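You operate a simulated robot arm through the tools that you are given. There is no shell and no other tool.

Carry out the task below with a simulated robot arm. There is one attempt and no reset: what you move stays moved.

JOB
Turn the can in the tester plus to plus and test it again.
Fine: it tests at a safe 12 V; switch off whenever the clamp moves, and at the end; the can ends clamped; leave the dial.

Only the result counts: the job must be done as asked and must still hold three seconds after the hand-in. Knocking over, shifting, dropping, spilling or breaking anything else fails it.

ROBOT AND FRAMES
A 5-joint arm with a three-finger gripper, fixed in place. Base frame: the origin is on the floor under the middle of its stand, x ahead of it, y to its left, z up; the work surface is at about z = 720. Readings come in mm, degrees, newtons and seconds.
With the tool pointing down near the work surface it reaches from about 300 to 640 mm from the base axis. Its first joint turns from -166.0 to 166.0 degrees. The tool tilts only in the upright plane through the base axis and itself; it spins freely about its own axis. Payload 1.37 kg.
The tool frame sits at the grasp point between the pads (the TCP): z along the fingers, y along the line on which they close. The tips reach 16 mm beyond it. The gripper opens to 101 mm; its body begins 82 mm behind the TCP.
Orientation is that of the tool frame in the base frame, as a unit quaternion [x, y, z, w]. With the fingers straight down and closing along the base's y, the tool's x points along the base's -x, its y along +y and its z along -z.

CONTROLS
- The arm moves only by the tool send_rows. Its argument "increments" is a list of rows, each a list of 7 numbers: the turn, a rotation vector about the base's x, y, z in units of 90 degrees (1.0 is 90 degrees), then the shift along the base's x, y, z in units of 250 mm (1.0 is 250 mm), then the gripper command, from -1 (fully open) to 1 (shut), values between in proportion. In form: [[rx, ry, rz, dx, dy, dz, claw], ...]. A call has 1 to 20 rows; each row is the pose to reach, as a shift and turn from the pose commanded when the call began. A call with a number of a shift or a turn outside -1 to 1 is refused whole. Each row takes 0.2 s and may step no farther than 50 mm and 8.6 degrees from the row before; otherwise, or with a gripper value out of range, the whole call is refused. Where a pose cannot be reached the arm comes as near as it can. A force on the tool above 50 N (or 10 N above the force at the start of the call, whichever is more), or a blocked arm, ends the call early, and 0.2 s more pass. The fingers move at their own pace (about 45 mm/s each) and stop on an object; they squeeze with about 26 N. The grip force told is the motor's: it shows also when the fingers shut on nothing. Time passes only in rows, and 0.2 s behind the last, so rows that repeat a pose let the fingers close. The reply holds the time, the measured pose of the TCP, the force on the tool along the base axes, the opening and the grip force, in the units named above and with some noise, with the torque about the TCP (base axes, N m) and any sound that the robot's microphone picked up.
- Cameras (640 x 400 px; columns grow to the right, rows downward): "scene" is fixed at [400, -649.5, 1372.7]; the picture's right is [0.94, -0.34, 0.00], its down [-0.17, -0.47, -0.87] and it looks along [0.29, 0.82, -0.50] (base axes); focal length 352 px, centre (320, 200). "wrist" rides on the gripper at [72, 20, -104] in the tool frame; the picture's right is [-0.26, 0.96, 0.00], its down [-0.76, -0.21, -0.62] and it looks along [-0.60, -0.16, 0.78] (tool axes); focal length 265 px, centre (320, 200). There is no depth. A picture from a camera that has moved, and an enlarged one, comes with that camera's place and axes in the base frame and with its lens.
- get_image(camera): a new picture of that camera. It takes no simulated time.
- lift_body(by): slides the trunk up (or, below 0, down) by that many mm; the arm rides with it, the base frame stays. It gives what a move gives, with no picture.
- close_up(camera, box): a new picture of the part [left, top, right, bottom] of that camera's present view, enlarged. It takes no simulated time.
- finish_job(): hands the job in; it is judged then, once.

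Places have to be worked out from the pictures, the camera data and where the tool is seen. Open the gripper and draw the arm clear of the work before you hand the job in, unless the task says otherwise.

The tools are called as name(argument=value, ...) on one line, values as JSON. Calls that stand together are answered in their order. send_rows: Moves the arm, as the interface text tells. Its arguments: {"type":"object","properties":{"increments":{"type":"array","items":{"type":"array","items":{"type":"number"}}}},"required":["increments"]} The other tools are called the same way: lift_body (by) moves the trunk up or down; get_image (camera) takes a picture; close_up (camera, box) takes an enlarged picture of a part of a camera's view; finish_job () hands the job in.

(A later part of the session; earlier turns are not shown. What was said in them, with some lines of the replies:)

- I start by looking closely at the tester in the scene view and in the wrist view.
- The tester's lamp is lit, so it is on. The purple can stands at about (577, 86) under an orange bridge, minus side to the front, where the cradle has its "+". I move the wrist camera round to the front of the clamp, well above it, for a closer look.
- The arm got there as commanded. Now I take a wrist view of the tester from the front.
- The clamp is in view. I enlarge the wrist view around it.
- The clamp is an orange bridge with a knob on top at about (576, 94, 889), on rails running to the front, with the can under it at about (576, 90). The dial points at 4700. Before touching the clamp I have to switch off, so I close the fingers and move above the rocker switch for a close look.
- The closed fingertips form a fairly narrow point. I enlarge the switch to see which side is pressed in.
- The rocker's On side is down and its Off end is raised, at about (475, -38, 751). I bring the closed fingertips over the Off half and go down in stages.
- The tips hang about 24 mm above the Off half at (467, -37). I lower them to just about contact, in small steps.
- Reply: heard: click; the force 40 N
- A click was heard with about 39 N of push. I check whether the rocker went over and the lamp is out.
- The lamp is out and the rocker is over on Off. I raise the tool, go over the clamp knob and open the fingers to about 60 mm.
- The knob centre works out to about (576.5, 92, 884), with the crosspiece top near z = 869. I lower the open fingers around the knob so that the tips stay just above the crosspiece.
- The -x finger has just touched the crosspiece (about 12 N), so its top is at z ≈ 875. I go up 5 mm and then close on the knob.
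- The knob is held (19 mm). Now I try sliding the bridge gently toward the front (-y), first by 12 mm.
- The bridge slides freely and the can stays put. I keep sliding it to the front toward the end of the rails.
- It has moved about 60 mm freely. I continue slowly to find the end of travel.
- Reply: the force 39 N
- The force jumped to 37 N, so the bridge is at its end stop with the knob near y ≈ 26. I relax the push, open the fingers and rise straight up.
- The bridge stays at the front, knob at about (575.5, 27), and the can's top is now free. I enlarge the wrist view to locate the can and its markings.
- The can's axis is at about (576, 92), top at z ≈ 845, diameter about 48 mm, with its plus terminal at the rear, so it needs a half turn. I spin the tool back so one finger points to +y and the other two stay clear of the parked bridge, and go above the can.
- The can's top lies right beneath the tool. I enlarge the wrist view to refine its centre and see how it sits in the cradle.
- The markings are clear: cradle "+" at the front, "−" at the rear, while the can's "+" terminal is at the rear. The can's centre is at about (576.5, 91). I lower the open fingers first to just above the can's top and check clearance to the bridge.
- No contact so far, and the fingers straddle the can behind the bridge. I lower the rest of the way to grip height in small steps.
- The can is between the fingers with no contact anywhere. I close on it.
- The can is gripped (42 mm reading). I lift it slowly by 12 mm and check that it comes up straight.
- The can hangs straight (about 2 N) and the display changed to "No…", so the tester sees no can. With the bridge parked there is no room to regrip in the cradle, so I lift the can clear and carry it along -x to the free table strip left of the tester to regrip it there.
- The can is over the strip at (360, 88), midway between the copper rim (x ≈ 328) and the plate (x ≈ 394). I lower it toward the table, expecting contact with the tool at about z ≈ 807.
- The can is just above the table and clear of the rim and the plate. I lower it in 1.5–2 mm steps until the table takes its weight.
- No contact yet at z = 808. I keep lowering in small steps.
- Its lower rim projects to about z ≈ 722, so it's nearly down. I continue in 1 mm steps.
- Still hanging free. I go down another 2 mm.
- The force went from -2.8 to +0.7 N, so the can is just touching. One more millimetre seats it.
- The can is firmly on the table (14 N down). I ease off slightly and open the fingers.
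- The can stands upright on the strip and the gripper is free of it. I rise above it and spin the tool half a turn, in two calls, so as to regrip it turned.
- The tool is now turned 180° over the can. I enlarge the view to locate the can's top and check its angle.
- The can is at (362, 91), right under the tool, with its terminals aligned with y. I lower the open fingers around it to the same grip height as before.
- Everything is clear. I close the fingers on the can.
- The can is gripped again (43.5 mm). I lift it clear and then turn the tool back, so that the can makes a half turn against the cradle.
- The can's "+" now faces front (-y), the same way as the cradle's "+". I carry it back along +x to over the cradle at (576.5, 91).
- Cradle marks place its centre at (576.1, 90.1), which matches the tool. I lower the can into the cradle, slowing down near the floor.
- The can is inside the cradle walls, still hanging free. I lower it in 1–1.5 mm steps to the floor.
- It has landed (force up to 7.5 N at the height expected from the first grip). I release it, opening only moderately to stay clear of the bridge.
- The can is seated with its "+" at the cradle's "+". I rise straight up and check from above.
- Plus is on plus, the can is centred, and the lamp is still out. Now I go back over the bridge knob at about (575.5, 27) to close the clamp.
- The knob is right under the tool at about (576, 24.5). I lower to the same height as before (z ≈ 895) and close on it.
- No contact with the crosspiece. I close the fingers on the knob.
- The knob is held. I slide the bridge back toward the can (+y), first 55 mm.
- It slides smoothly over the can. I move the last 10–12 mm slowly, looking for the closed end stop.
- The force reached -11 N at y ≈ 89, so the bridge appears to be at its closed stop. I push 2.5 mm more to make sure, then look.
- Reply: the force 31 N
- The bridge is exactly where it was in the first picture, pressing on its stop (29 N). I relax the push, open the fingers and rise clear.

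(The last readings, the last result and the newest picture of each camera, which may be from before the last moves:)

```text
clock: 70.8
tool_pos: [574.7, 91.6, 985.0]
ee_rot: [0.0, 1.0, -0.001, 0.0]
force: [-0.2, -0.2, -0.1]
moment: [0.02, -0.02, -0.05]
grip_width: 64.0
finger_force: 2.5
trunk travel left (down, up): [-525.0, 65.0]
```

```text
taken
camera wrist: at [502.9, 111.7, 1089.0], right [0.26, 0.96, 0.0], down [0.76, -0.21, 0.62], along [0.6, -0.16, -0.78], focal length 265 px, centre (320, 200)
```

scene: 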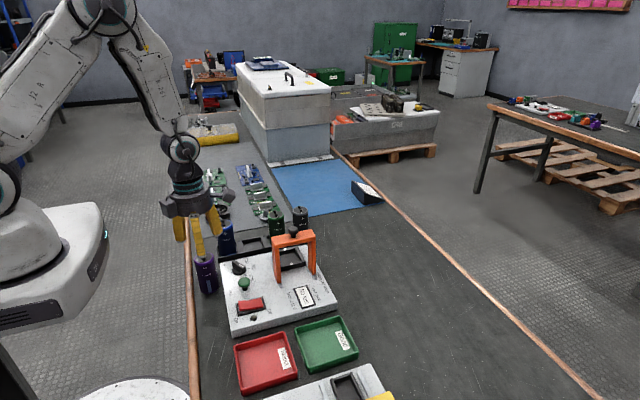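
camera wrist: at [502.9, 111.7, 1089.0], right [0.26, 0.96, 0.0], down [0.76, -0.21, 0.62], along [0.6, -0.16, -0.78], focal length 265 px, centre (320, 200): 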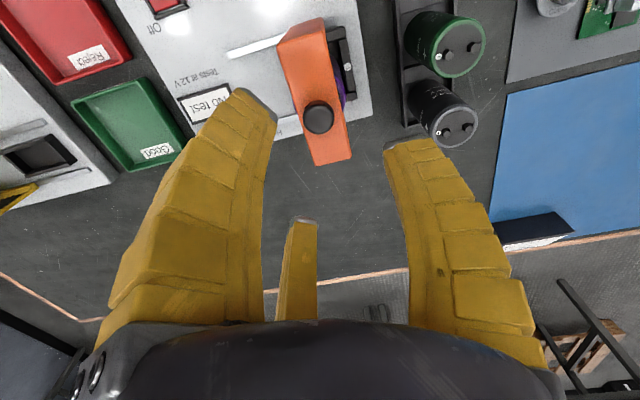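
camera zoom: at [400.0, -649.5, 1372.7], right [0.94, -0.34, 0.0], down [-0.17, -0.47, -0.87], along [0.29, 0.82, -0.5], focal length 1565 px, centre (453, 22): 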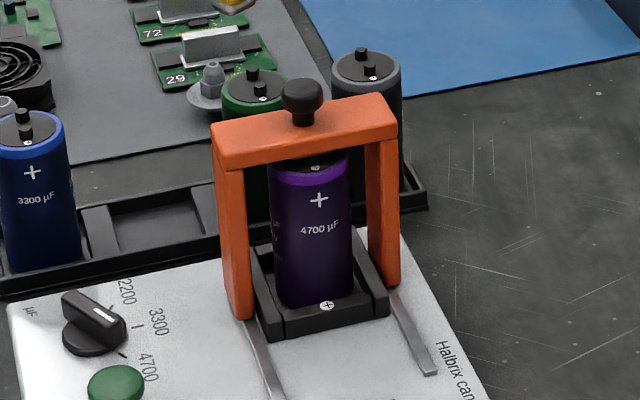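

The clamp is back at its original closed place with the can plus to plus. Next I close the fingers and go over the On half of the rocker at about (429, -39).

send_rows(increments=[[0, 0, 0, -0.098, -0.087, 0, 0], [0, 0, 0, -0.196, -0.174, 0, 0.5], [0, 0, 0, -0.294, -0.261, 0, 1], [0, 0, 0, -0.392, -0.348, 0, 1], [0, 0, 0, -0.49, -0.435, -0.1, 1], [0, 0, 0, -0.588, -0.522, -0.2, 1], [0, 0, 0, -0.588, -0.522, -0.38, 1], [0, 0, 0, -0.588, -0.522, -0.56, 1], [0, 0, 0, -0.588, -0.522, -0.7, 1], [0, 0, 0, -0.588, -0.522, -0.776, 1], [0, 0, 0, -0.588, -0.522, -0.776, 1]])

get_image(camera="wrist")

close_up(camera="scene", box=[205, 230, 325, 330])

```text
clock: 73.2
tool_pos: [431.0, -39.8, 791.8]
ee_rot: [0.0, 1.0, 0.001, -0.001]
force: [-0.1, 0.9, 0.0]
moment: [0.04, -0.03, -0.02]
grip_width: 0.0
finger_force: 25.8
trunk travel left (down, up): [-525.0, 65.0]
```

```text
taken
camera wrist: at [359.2, -19.1, 896.4], right [0.26, 0.96, 0.0], down [0.76, -0.21, 0.62], along [0.6, -0.16, -0.78], focal length 265 px, centre (320, 200)
```

wrist: 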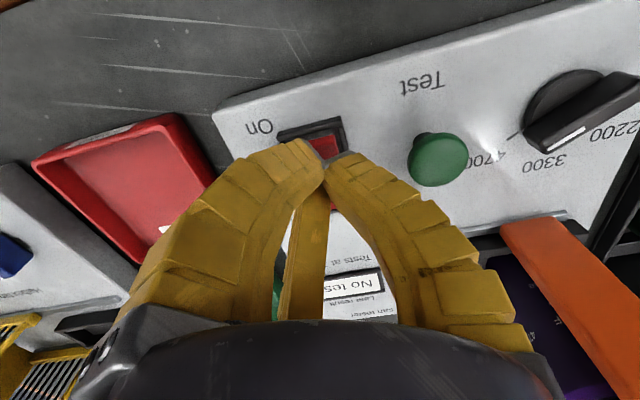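

```text
4.00 times, centred on (265, 280) of scene
camera zoom: at [400.0, -649.5, 1372.7], right [0.94, -0.34, 0.0], down [-0.17, -0.47, -0.87], along [0.29, 0.82, -0.5], focal length 1409 px, centre (540, -120)
```

zoom: 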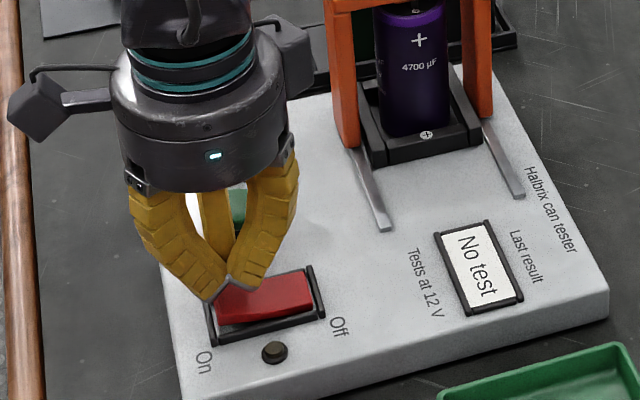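

The tips are right above the raised On half and clear of the test button. I press down in small steps.

send_rows(increments=[[0, 0, 0, -0.004, 0, -0.03, 1], [0, 0, 0, -0.004, 0, -0.06, 1], [0, 0, 0, -0.004, 0, -0.08, 1], [0, 0, 0, -0.004, 0, -0.088, 1], [0, 0, 0, -0.004, 0, -0.096, 1], [0, 0, 0, -0.004, 0, -0.096, 1]])

close_up(camera="scene", box=[205, 230, 325, 330])

```text
clock: 74.6
tool_pos: [426.1, -38.5, 769.4]
ee_rot: [0.001, 1.0, 0.001, 0.002]
force: [-7.9, -4.2, 40.1]
moment: [0.02, -0.45, -0.12]
grip_width: 6.1
finger_force: 28.3
trunk travel left (down, up): [-525.0, 65.0]
heard: click
```

```text
4.00 times, centred on (265, 280) of scene
camera zoom: at [400.0, -649.5, 1372.7], right [0.94, -0.34, 0.0], down [-0.17, -0.47, -0.87], along [0.29, 0.82, -0.5], focal length 1409 px, centre (540, -120)
```

zoom: 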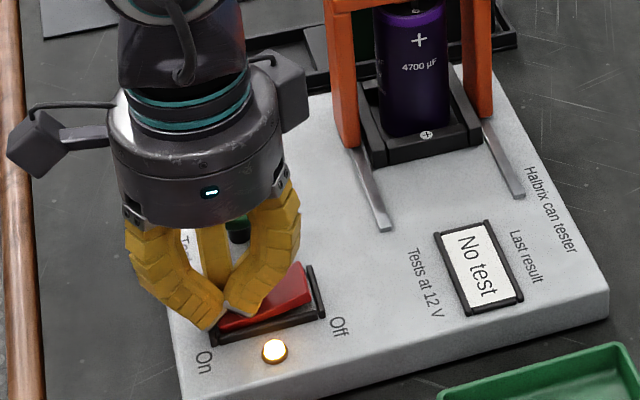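

Click, and the lamp is lit: the tester is on. I rise and move over the green test button at about (448, 28) to locate it.

send_rows(increments=[[0, 0, 0, 0, 0, 0.06, 1], [0, 0, 0, 0, 0, 0.16, 1], [0, 0, 0, 0, 0, 0.28, 1], [0, 0, 0, 0, 0, 0.4, 1], [0, 0, 0, 0.04, 0.134, 0.4, 1], [0, 0, 0, 0.08, 0.268, 0.4, 1], [0, 0, 0, 0.08, 0.268, 0.4, 1]])

get_image(camera="wrist")

close_up(camera="scene", box=[205, 230, 325, 330])

```text
clock: 76.2
tool_pos: [449.9, 28.2, 868.3]
ee_rot: [0.0, 1.0, 0.0, 0.0]
force: [-0.4, 0.0, -1.1]
moment: [-0.01, 0.01, 0.03]
grip_width: 0.0
finger_force: 28.2
trunk travel left (down, up): [-525.0, 65.0]
```

```text
taken
camera wrist: at [378.0, 48.4, 971.9], right [0.27, 0.96, 0.0], down [0.76, -0.21, 0.62], along [0.6, -0.16, -0.78], focal length 265 px, centre (320, 200)
```

wrist: 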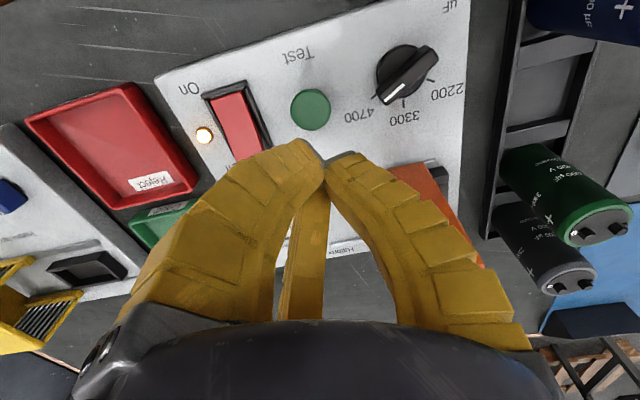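

```text
4.00 times, centred on (265, 280) of scene
camera zoom: at [400.0, -649.5, 1372.7], right [0.94, -0.34, 0.0], down [-0.17, -0.47, -0.87], along [0.29, 0.82, -0.5], focal length 1409 px, centre (540, -120)
```

zoom: 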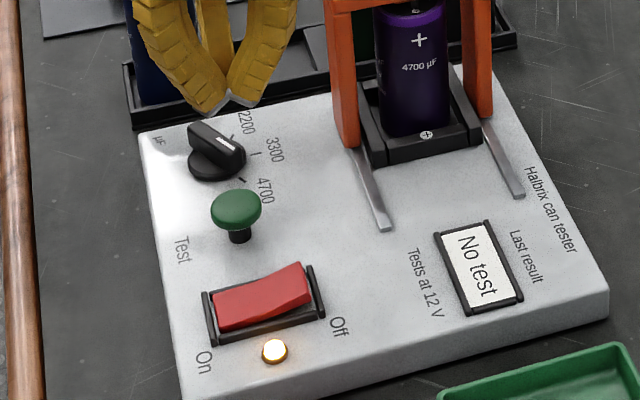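

The two views put the button's cap at about (446, 22, 768). I line up above it and come down to just above contact.

send_rows(increments=[[0, 0, 0, -0.008, -0.024, -0.08, 1], [0, 0, 0, -0.008, -0.024, -0.16, 1], [0, 0, 0, -0.008, -0.024, -0.24, 1], [0, 0, 0, -0.008, -0.024, -0.28, 1], [0, 0, 0, -0.008, -0.024, -0.28, 1]])

close_up(camera="scene", box=[205, 230, 325, 330])

close_up(camera="wrist", box=[220, 60, 440, 240])

```text
clock: 77.4
tool_pos: [446.8, 22.3, 797.0]
ee_rot: [0.0, 1.0, 0.0, -0.001]
force: [-0.2, 0.2, -0.3]
moment: [0.02, -0.03, 0.01]
grip_width: 0.2
finger_force: 27.7
trunk travel left (down, up): [-525.0, 65.0]
```

```text
4.00 times, centred on (265, 280) of scene
camera zoom: at [400.0, -649.5, 1372.7], right [0.94, -0.34, 0.0], down [-0.17, -0.47, -0.87], along [0.29, 0.82, -0.5], focal length 1409 px, centre (540, -120)
```

zoom: 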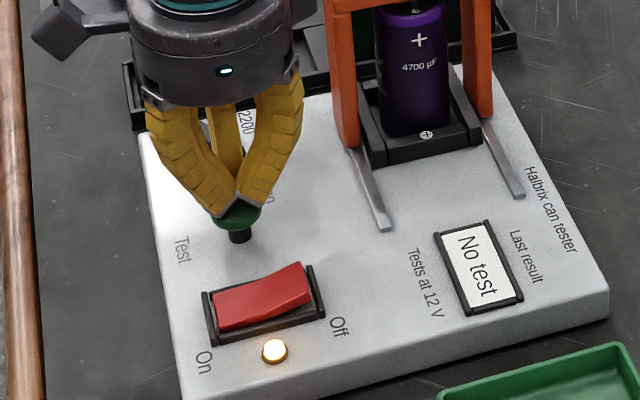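

```text
2.22 times, centred on (330, 150) of wrist
camera zoom: at [374.5, 42.6, 900.9], right [0.26, 0.96, 0.0], down [0.76, -0.21, 0.62], along [0.6, -0.16, -0.78], focal length 590 px, centre (298, 311)
```

zoom: 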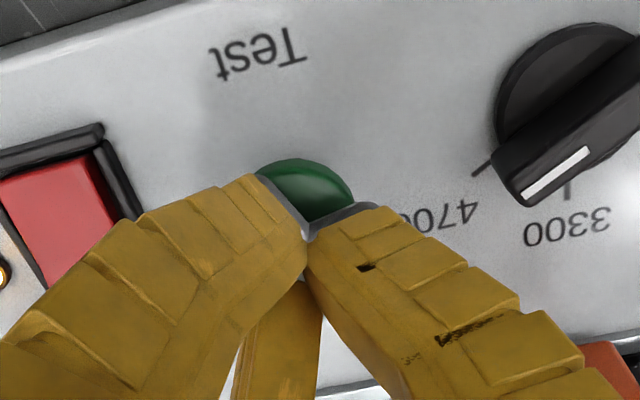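

The tips are centred on the button. I press down in 2 mm steps.

send_rows(increments=[[0, 0, 0, 0, 0, -0.016, 1], [0, 0, 0, 0, 0, -0.032, 1], [0, 0, 0, 0, 0, -0.04, 1], [0, 0, 0, 0, 0, -0.048, 1], [0, 0, 0, 0, 0, -0.056, 1], [0, 0, 0, 0, 0, -0.056, 1]])

```text
clock: 78.8
tool_pos: [445.1, 22.4, 783.7]
ee_rot: [0.0, 1.0, 0.0, 0.0]
force: [0.5, 1.0, 2.8]
moment: [0.04, -0.01, -0.03]
grip_width: 6.2
finger_force: 27.4
trunk travel left (down, up): [-525.0, 65.0]
```

First contact (about 3 N). I press further.

send_rows(increments=[[0, 0, 0, 0, 0, -0.008, 1], [0, 0, 0, 0, 0, -0.016, 1], [0, 0, 0, 0, 0, -0.024, 1], [0, 0, 0, 0, 0, -0.024, 1]])

close_up(camera="scene", box=[205, 230, 325, 330])

```text
clock: 79.8
tool_pos: [445.6, 22.4, 776.9]
ee_rot: [0.0, 1.0, 0.0, 0.0]
force: [-1.3, 0.0, 3.7]
moment: [0.01, 0.04, 0.01]
grip_width: 6.2
finger_force: 27.9
trunk travel left (down, up): [-525.0, 65.0]
heard: click
```

```text
4.00 times, centred on (265, 280) of scene
camera zoom: at [400.0, -649.5, 1372.7], right [0.94, -0.34, 0.0], down [-0.17, -0.47, -0.87], along [0.29, 0.82, -0.5], focal length 1409 px, centre (540, -120)
```

zoom: 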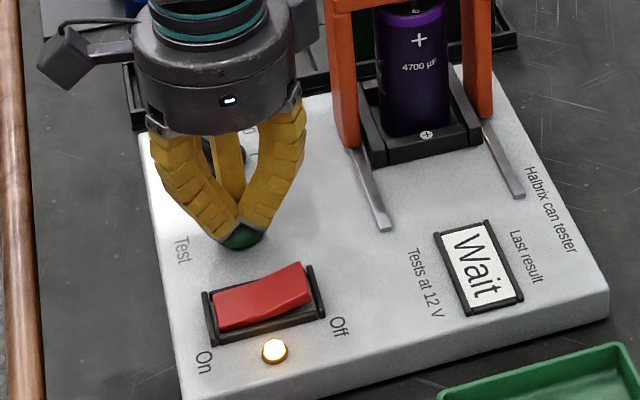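

Click, and the display now says "Wait". I hold still for a moment and watch the display.

send_rows(increments=[[0, 0, 0, 0, 0, 0, 1], [0, 0, 0, 0, 0, 0, 1], [0, 0, 0, 0, 0, 0, 1], [0, 0, 0, 0, 0, 0, 1]])

close_up(camera="scene", box=[205, 230, 325, 330])

```text
clock: 80.8
tool_pos: [445.8, 22.2, 776.6]
ee_rot: [-0.001, 1.0, 0.001, 0.0]
force: [-1.3, -0.9, 4.4]
moment: [0.03, 0.06, -0.03]
grip_width: 5.8
finger_force: 27.6
trunk travel left (down, up): [-525.0, 65.0]
```

```text
4.00 times, centred on (265, 280) of scene
camera zoom: at [400.0, -649.5, 1372.7], right [0.94, -0.34, 0.0], down [-0.17, -0.47, -0.87], along [0.29, 0.82, -0.5], focal length 1409 px, centre (540, -120)
```

zoom: 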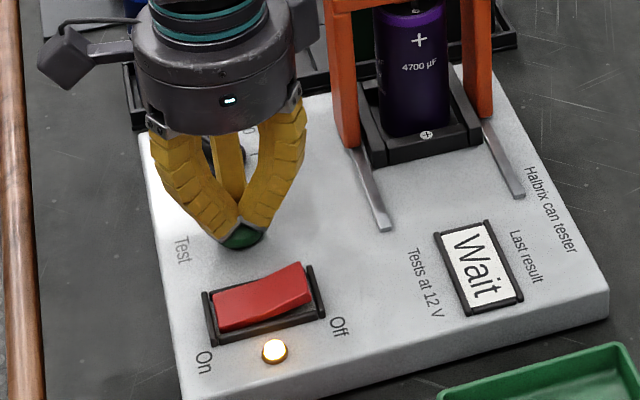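

Still "Wait". I hold for another two seconds.

send_rows(increments=[[0, 0, 0, 0, 0, 0, 1], [0, 0, 0, 0, 0, 0, 1], [0, 0, 0, 0, 0, 0, 1], [0, 0, 0, 0, 0, 0, 1], [0, 0, 0, 0, 0, 0, 1], [0, 0, 0, 0, 0, 0, 1], [0, 0, 0, 0, 0, 0, 1], [0, 0, 0, 0, 0, 0, 1], [0, 0, 0, 0, 0, 0, 1], [0, 0, 0, 0, 0, 0, 1]])

close_up(camera="scene", box=[205, 230, 325, 330])

```text
clock: 83.0
tool_pos: [445.2, 22.9, 776.7]
ee_rot: [0.0, 1.0, 0.0, 0.0]
force: [0.3, 0.0, 3.4]
moment: [0.02, 0.04, 0.01]
grip_width: 5.9
finger_force: 27.9
trunk travel left (down, up): [-525.0, 65.0]
```

```text
4.00 times, centred on (265, 280) of scene
camera zoom: at [400.0, -649.5, 1372.7], right [0.94, -0.34, 0.0], down [-0.17, -0.47, -0.87], along [0.29, 0.82, -0.5], focal length 1409 px, centre (540, -120)
```

zoom: 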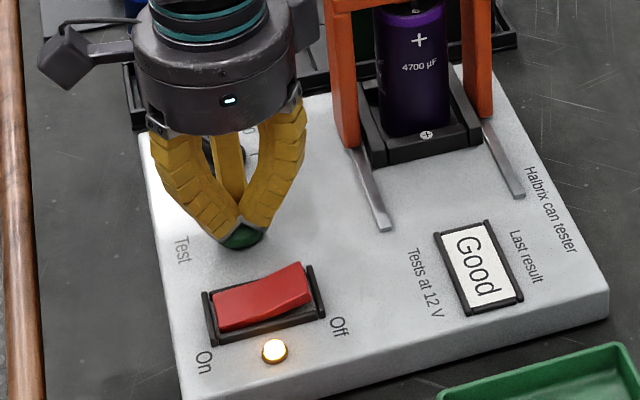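

The test result reads "Good". I let go of the button, rise, and move over the Off half of the rocker.

send_rows(increments=[[0, 0, 0, 0, 0, 0.06, 1], [0, 0, 0, 0, 0, 0.16, 1], [0, 0, 0, 0, 0, 0.28, 1], [0, 0, 0, 0.042, -0.122, 0.28, 1], [0, 0, 0, 0.084, -0.244, 0.28, 1], [0, 0, 0, 0.084, -0.244, 0.16, 1], [0, 0, 0, 0.084, -0.244, 0.06, 1], [0, 0, 0, 0.084, -0.244, 0.055, 1]])

close_up(camera="scene", box=[205, 230, 325, 330])

get_image(camera="wrist")

```text
clock: 84.8
tool_pos: [466.4, -37.8, 790.9]
ee_rot: [0.001, 1.0, 0.0, 0.0]
force: [-0.5, 0.0, 1.2]
moment: [-0.03, 0.0, 0.01]
grip_width: 0.0
finger_force: 27.8
trunk travel left (down, up): [-525.0, 65.0]
```

```text
4.00 times, centred on (265, 280) of scene
camera zoom: at [400.0, -649.5, 1372.7], right [0.94, -0.34, 0.0], down [-0.17, -0.47, -0.87], along [0.29, 0.82, -0.5], focal length 1409 px, centre (540, -120)
```

zoom: 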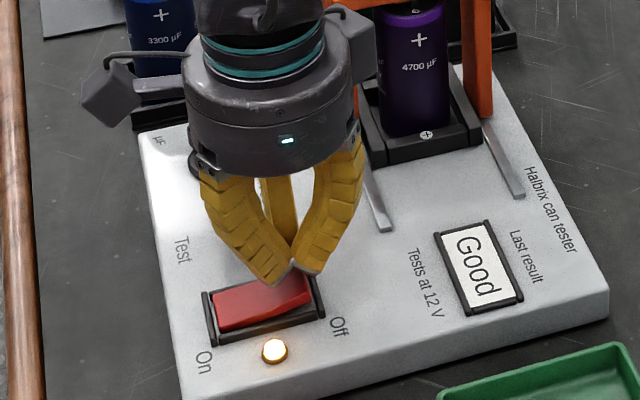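

```text
taken
camera wrist: at [395.5, -17.5, 894.4], right [0.27, 0.96, 0.0], down [0.76, -0.21, 0.62], along [0.6, -0.16, -0.78], focal length 265 px, centre (320, 200)
```

wrist: 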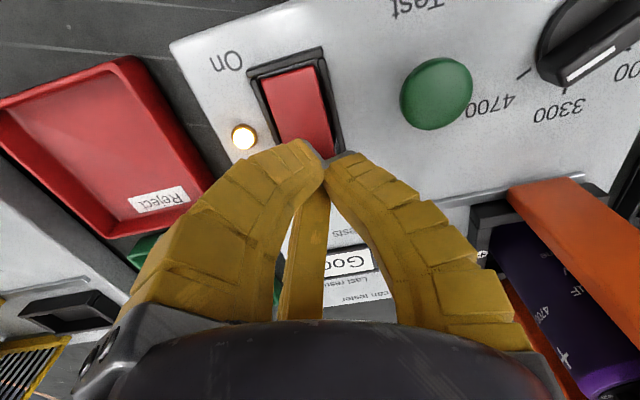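

"Good" stays on the display, and the tips are above the raised Off end. I press it down.

send_rows(increments=[[0, 0, 0, 0, -0.003, -0.03, 1], [0, 0, 0, 0, -0.003, -0.06, 1], [0, 0, 0, 0, -0.003, -0.08, 1], [0, 0, 0, 0, -0.003, -0.088, 1], [0, 0, 0, 0, -0.003, -0.096, 1], [0, 0, 0, 0, -0.003, -0.096, 1]])

close_up(camera="scene", box=[205, 230, 325, 330])

```text
clock: 86.2
tool_pos: [468.2, -39.0, 770.4]
ee_rot: [0.001, 1.0, -0.001, 0.004]
force: [6.5, 7.6, 38.3]
moment: [0.08, 0.43, -0.08]
grip_width: 5.9
finger_force: 27.9
trunk travel left (down, up): [-525.0, 65.0]
heard: click
```

```text
4.00 times, centred on (265, 280) of scene
camera zoom: at [400.0, -649.5, 1372.7], right [0.94, -0.34, 0.0], down [-0.17, -0.47, -0.87], along [0.29, 0.82, -0.5], focal length 1409 px, centre (540, -120)
```

zoom: 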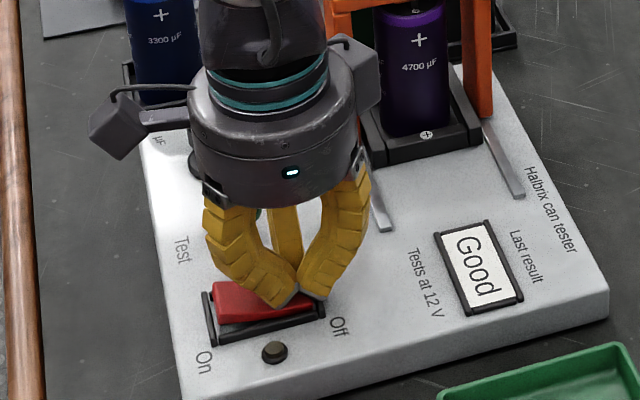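

Click, lamp out, and the display still shows "Good". I rise straight up, open the gripper once well clear, and draw the arm back to its starting height.

send_rows(increments=[[0, 0, 0, 0, 0, 0.06, 1], [0, 0, 0, 0, 0, 0.18, 1], [0, 0, 0, 0, 0, 0.34, 1], [0, 0, 0, 0, 0, 0.5, 1], [0, 0, 0, 0, 0, 0.66, 0.5], [0, 0, 0, 0, 0, 0.82, 0], [0, 0, 0, 0, 0, 0.98, -1], [0, 0, 0, 0, 0, 0.98, -1]])

send_rows(increments=[[0, 0, 0, 0, 0.02, 0.15, -1], [0, 0, 0, 0, 0.04, 0.3, -1], [0, 0, 0, 0, 0.06, 0.45, -1], [0, 0, 0, 0, 0.08, 0.6, -1], [0, 0, 0, 0, 0.08, 0.66, -1], [0, 0, 0, 0, 0.08, 0.66, -1], [0, 0, 0, 0, 0.08, 0.66, -1]])

get_image(camera="scene")

close_up(camera="scene", box=[200, 190, 360, 340])

close_up(camera="wrist", box=[260, 0, 500, 150])

```text
clock: 88.0
tool_pos: [466.1, -39.5, 1010.9]
ee_rot: [0.0, 1.0, -0.001, 0.0]
force: [0.5, 0.4, -0.1]
moment: [-0.03, -0.02, 0.01]
grip_width: 100.8
finger_force: 0.0
trunk travel left (down, up): [-525.0, 65.0]
```

```text
clock: 89.6
tool_pos: [466.7, -19.3, 1177.6]
ee_rot: [0.0, 1.0, 0.001, 0.0]
force: [-0.1, 0.4, 0.1]
moment: [-0.02, 0.0, -0.03]
grip_width: 100.7
finger_force: 0.1
trunk travel left (down, up): [-525.0, 65.0]
```

```text
taken
```

scene: 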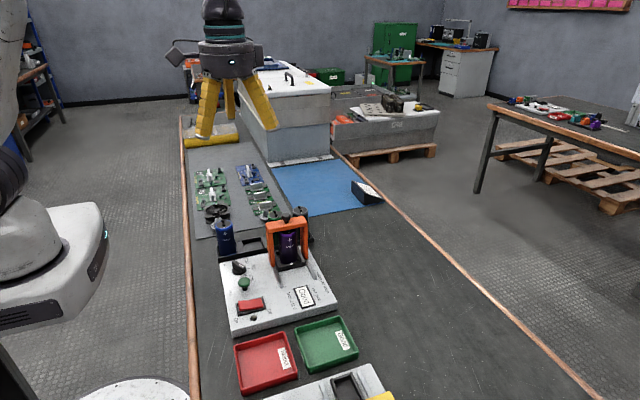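

```text
2.67 times, centred on (280, 265) of scene
camera zoom: at [400.0, -649.5, 1372.7], right [0.94, -0.34, 0.0], down [-0.17, -0.47, -0.87], along [0.29, 0.82, -0.5], focal length 939 px, centre (427, 27)
```

zoom: 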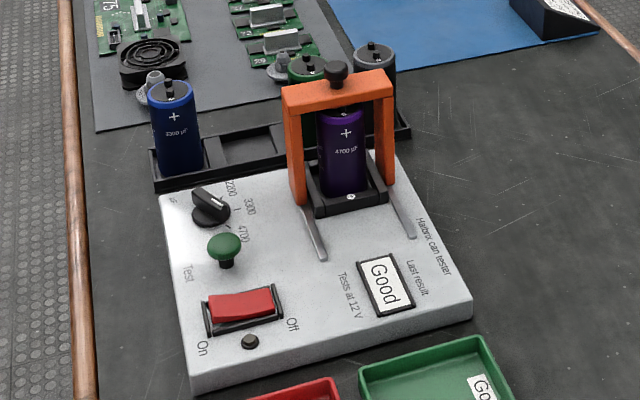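

```text
2.67 times, centred on (380, 75) of wrist
camera zoom: at [395.5, 1.4, 1281.1], right [0.26, 0.96, 0.0], down [0.76, -0.21, 0.62], along [0.6, -0.16, -0.78], focal length 708 px, centre (160, 533)
```

zoom: 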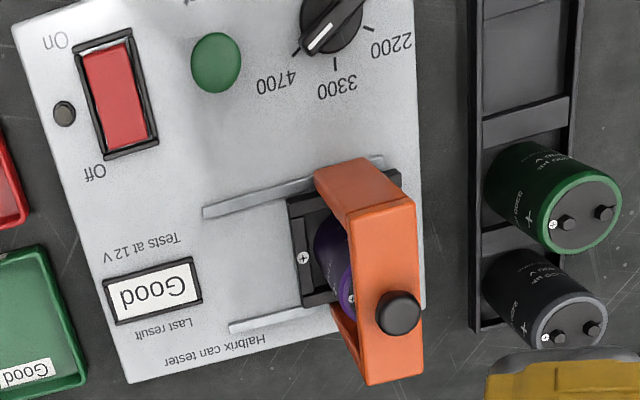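

Everything is in its end state: the can is clamped plus to plus, it tested "Good", the switch is off with the lamp out, and the dial is unchanged. The gripper is open and well clear, so I hand the job in.

finish_job()

```text
The job is handed in.
```

The can is turned plus to plus in the tester, and the retest reads "Good".

- **Switch:** I turned it off before opening the clamp and kept it off until the clamp was closed again. It went on only for the test. It is off now and the lamp is out.
- **Clamp:** the can is clamped, and the clamp is back where it was at the start.
- **Dial:** I didn't touch it; it still points at 4700.
- **Turning the can:** there was no room to regrip it in the cradle, so I stood it briefly on the bare table left of the tester and put it back turned.

I saw nothing else disturbed in the last pictures. The gripper is open and the arm is clear above the bench.
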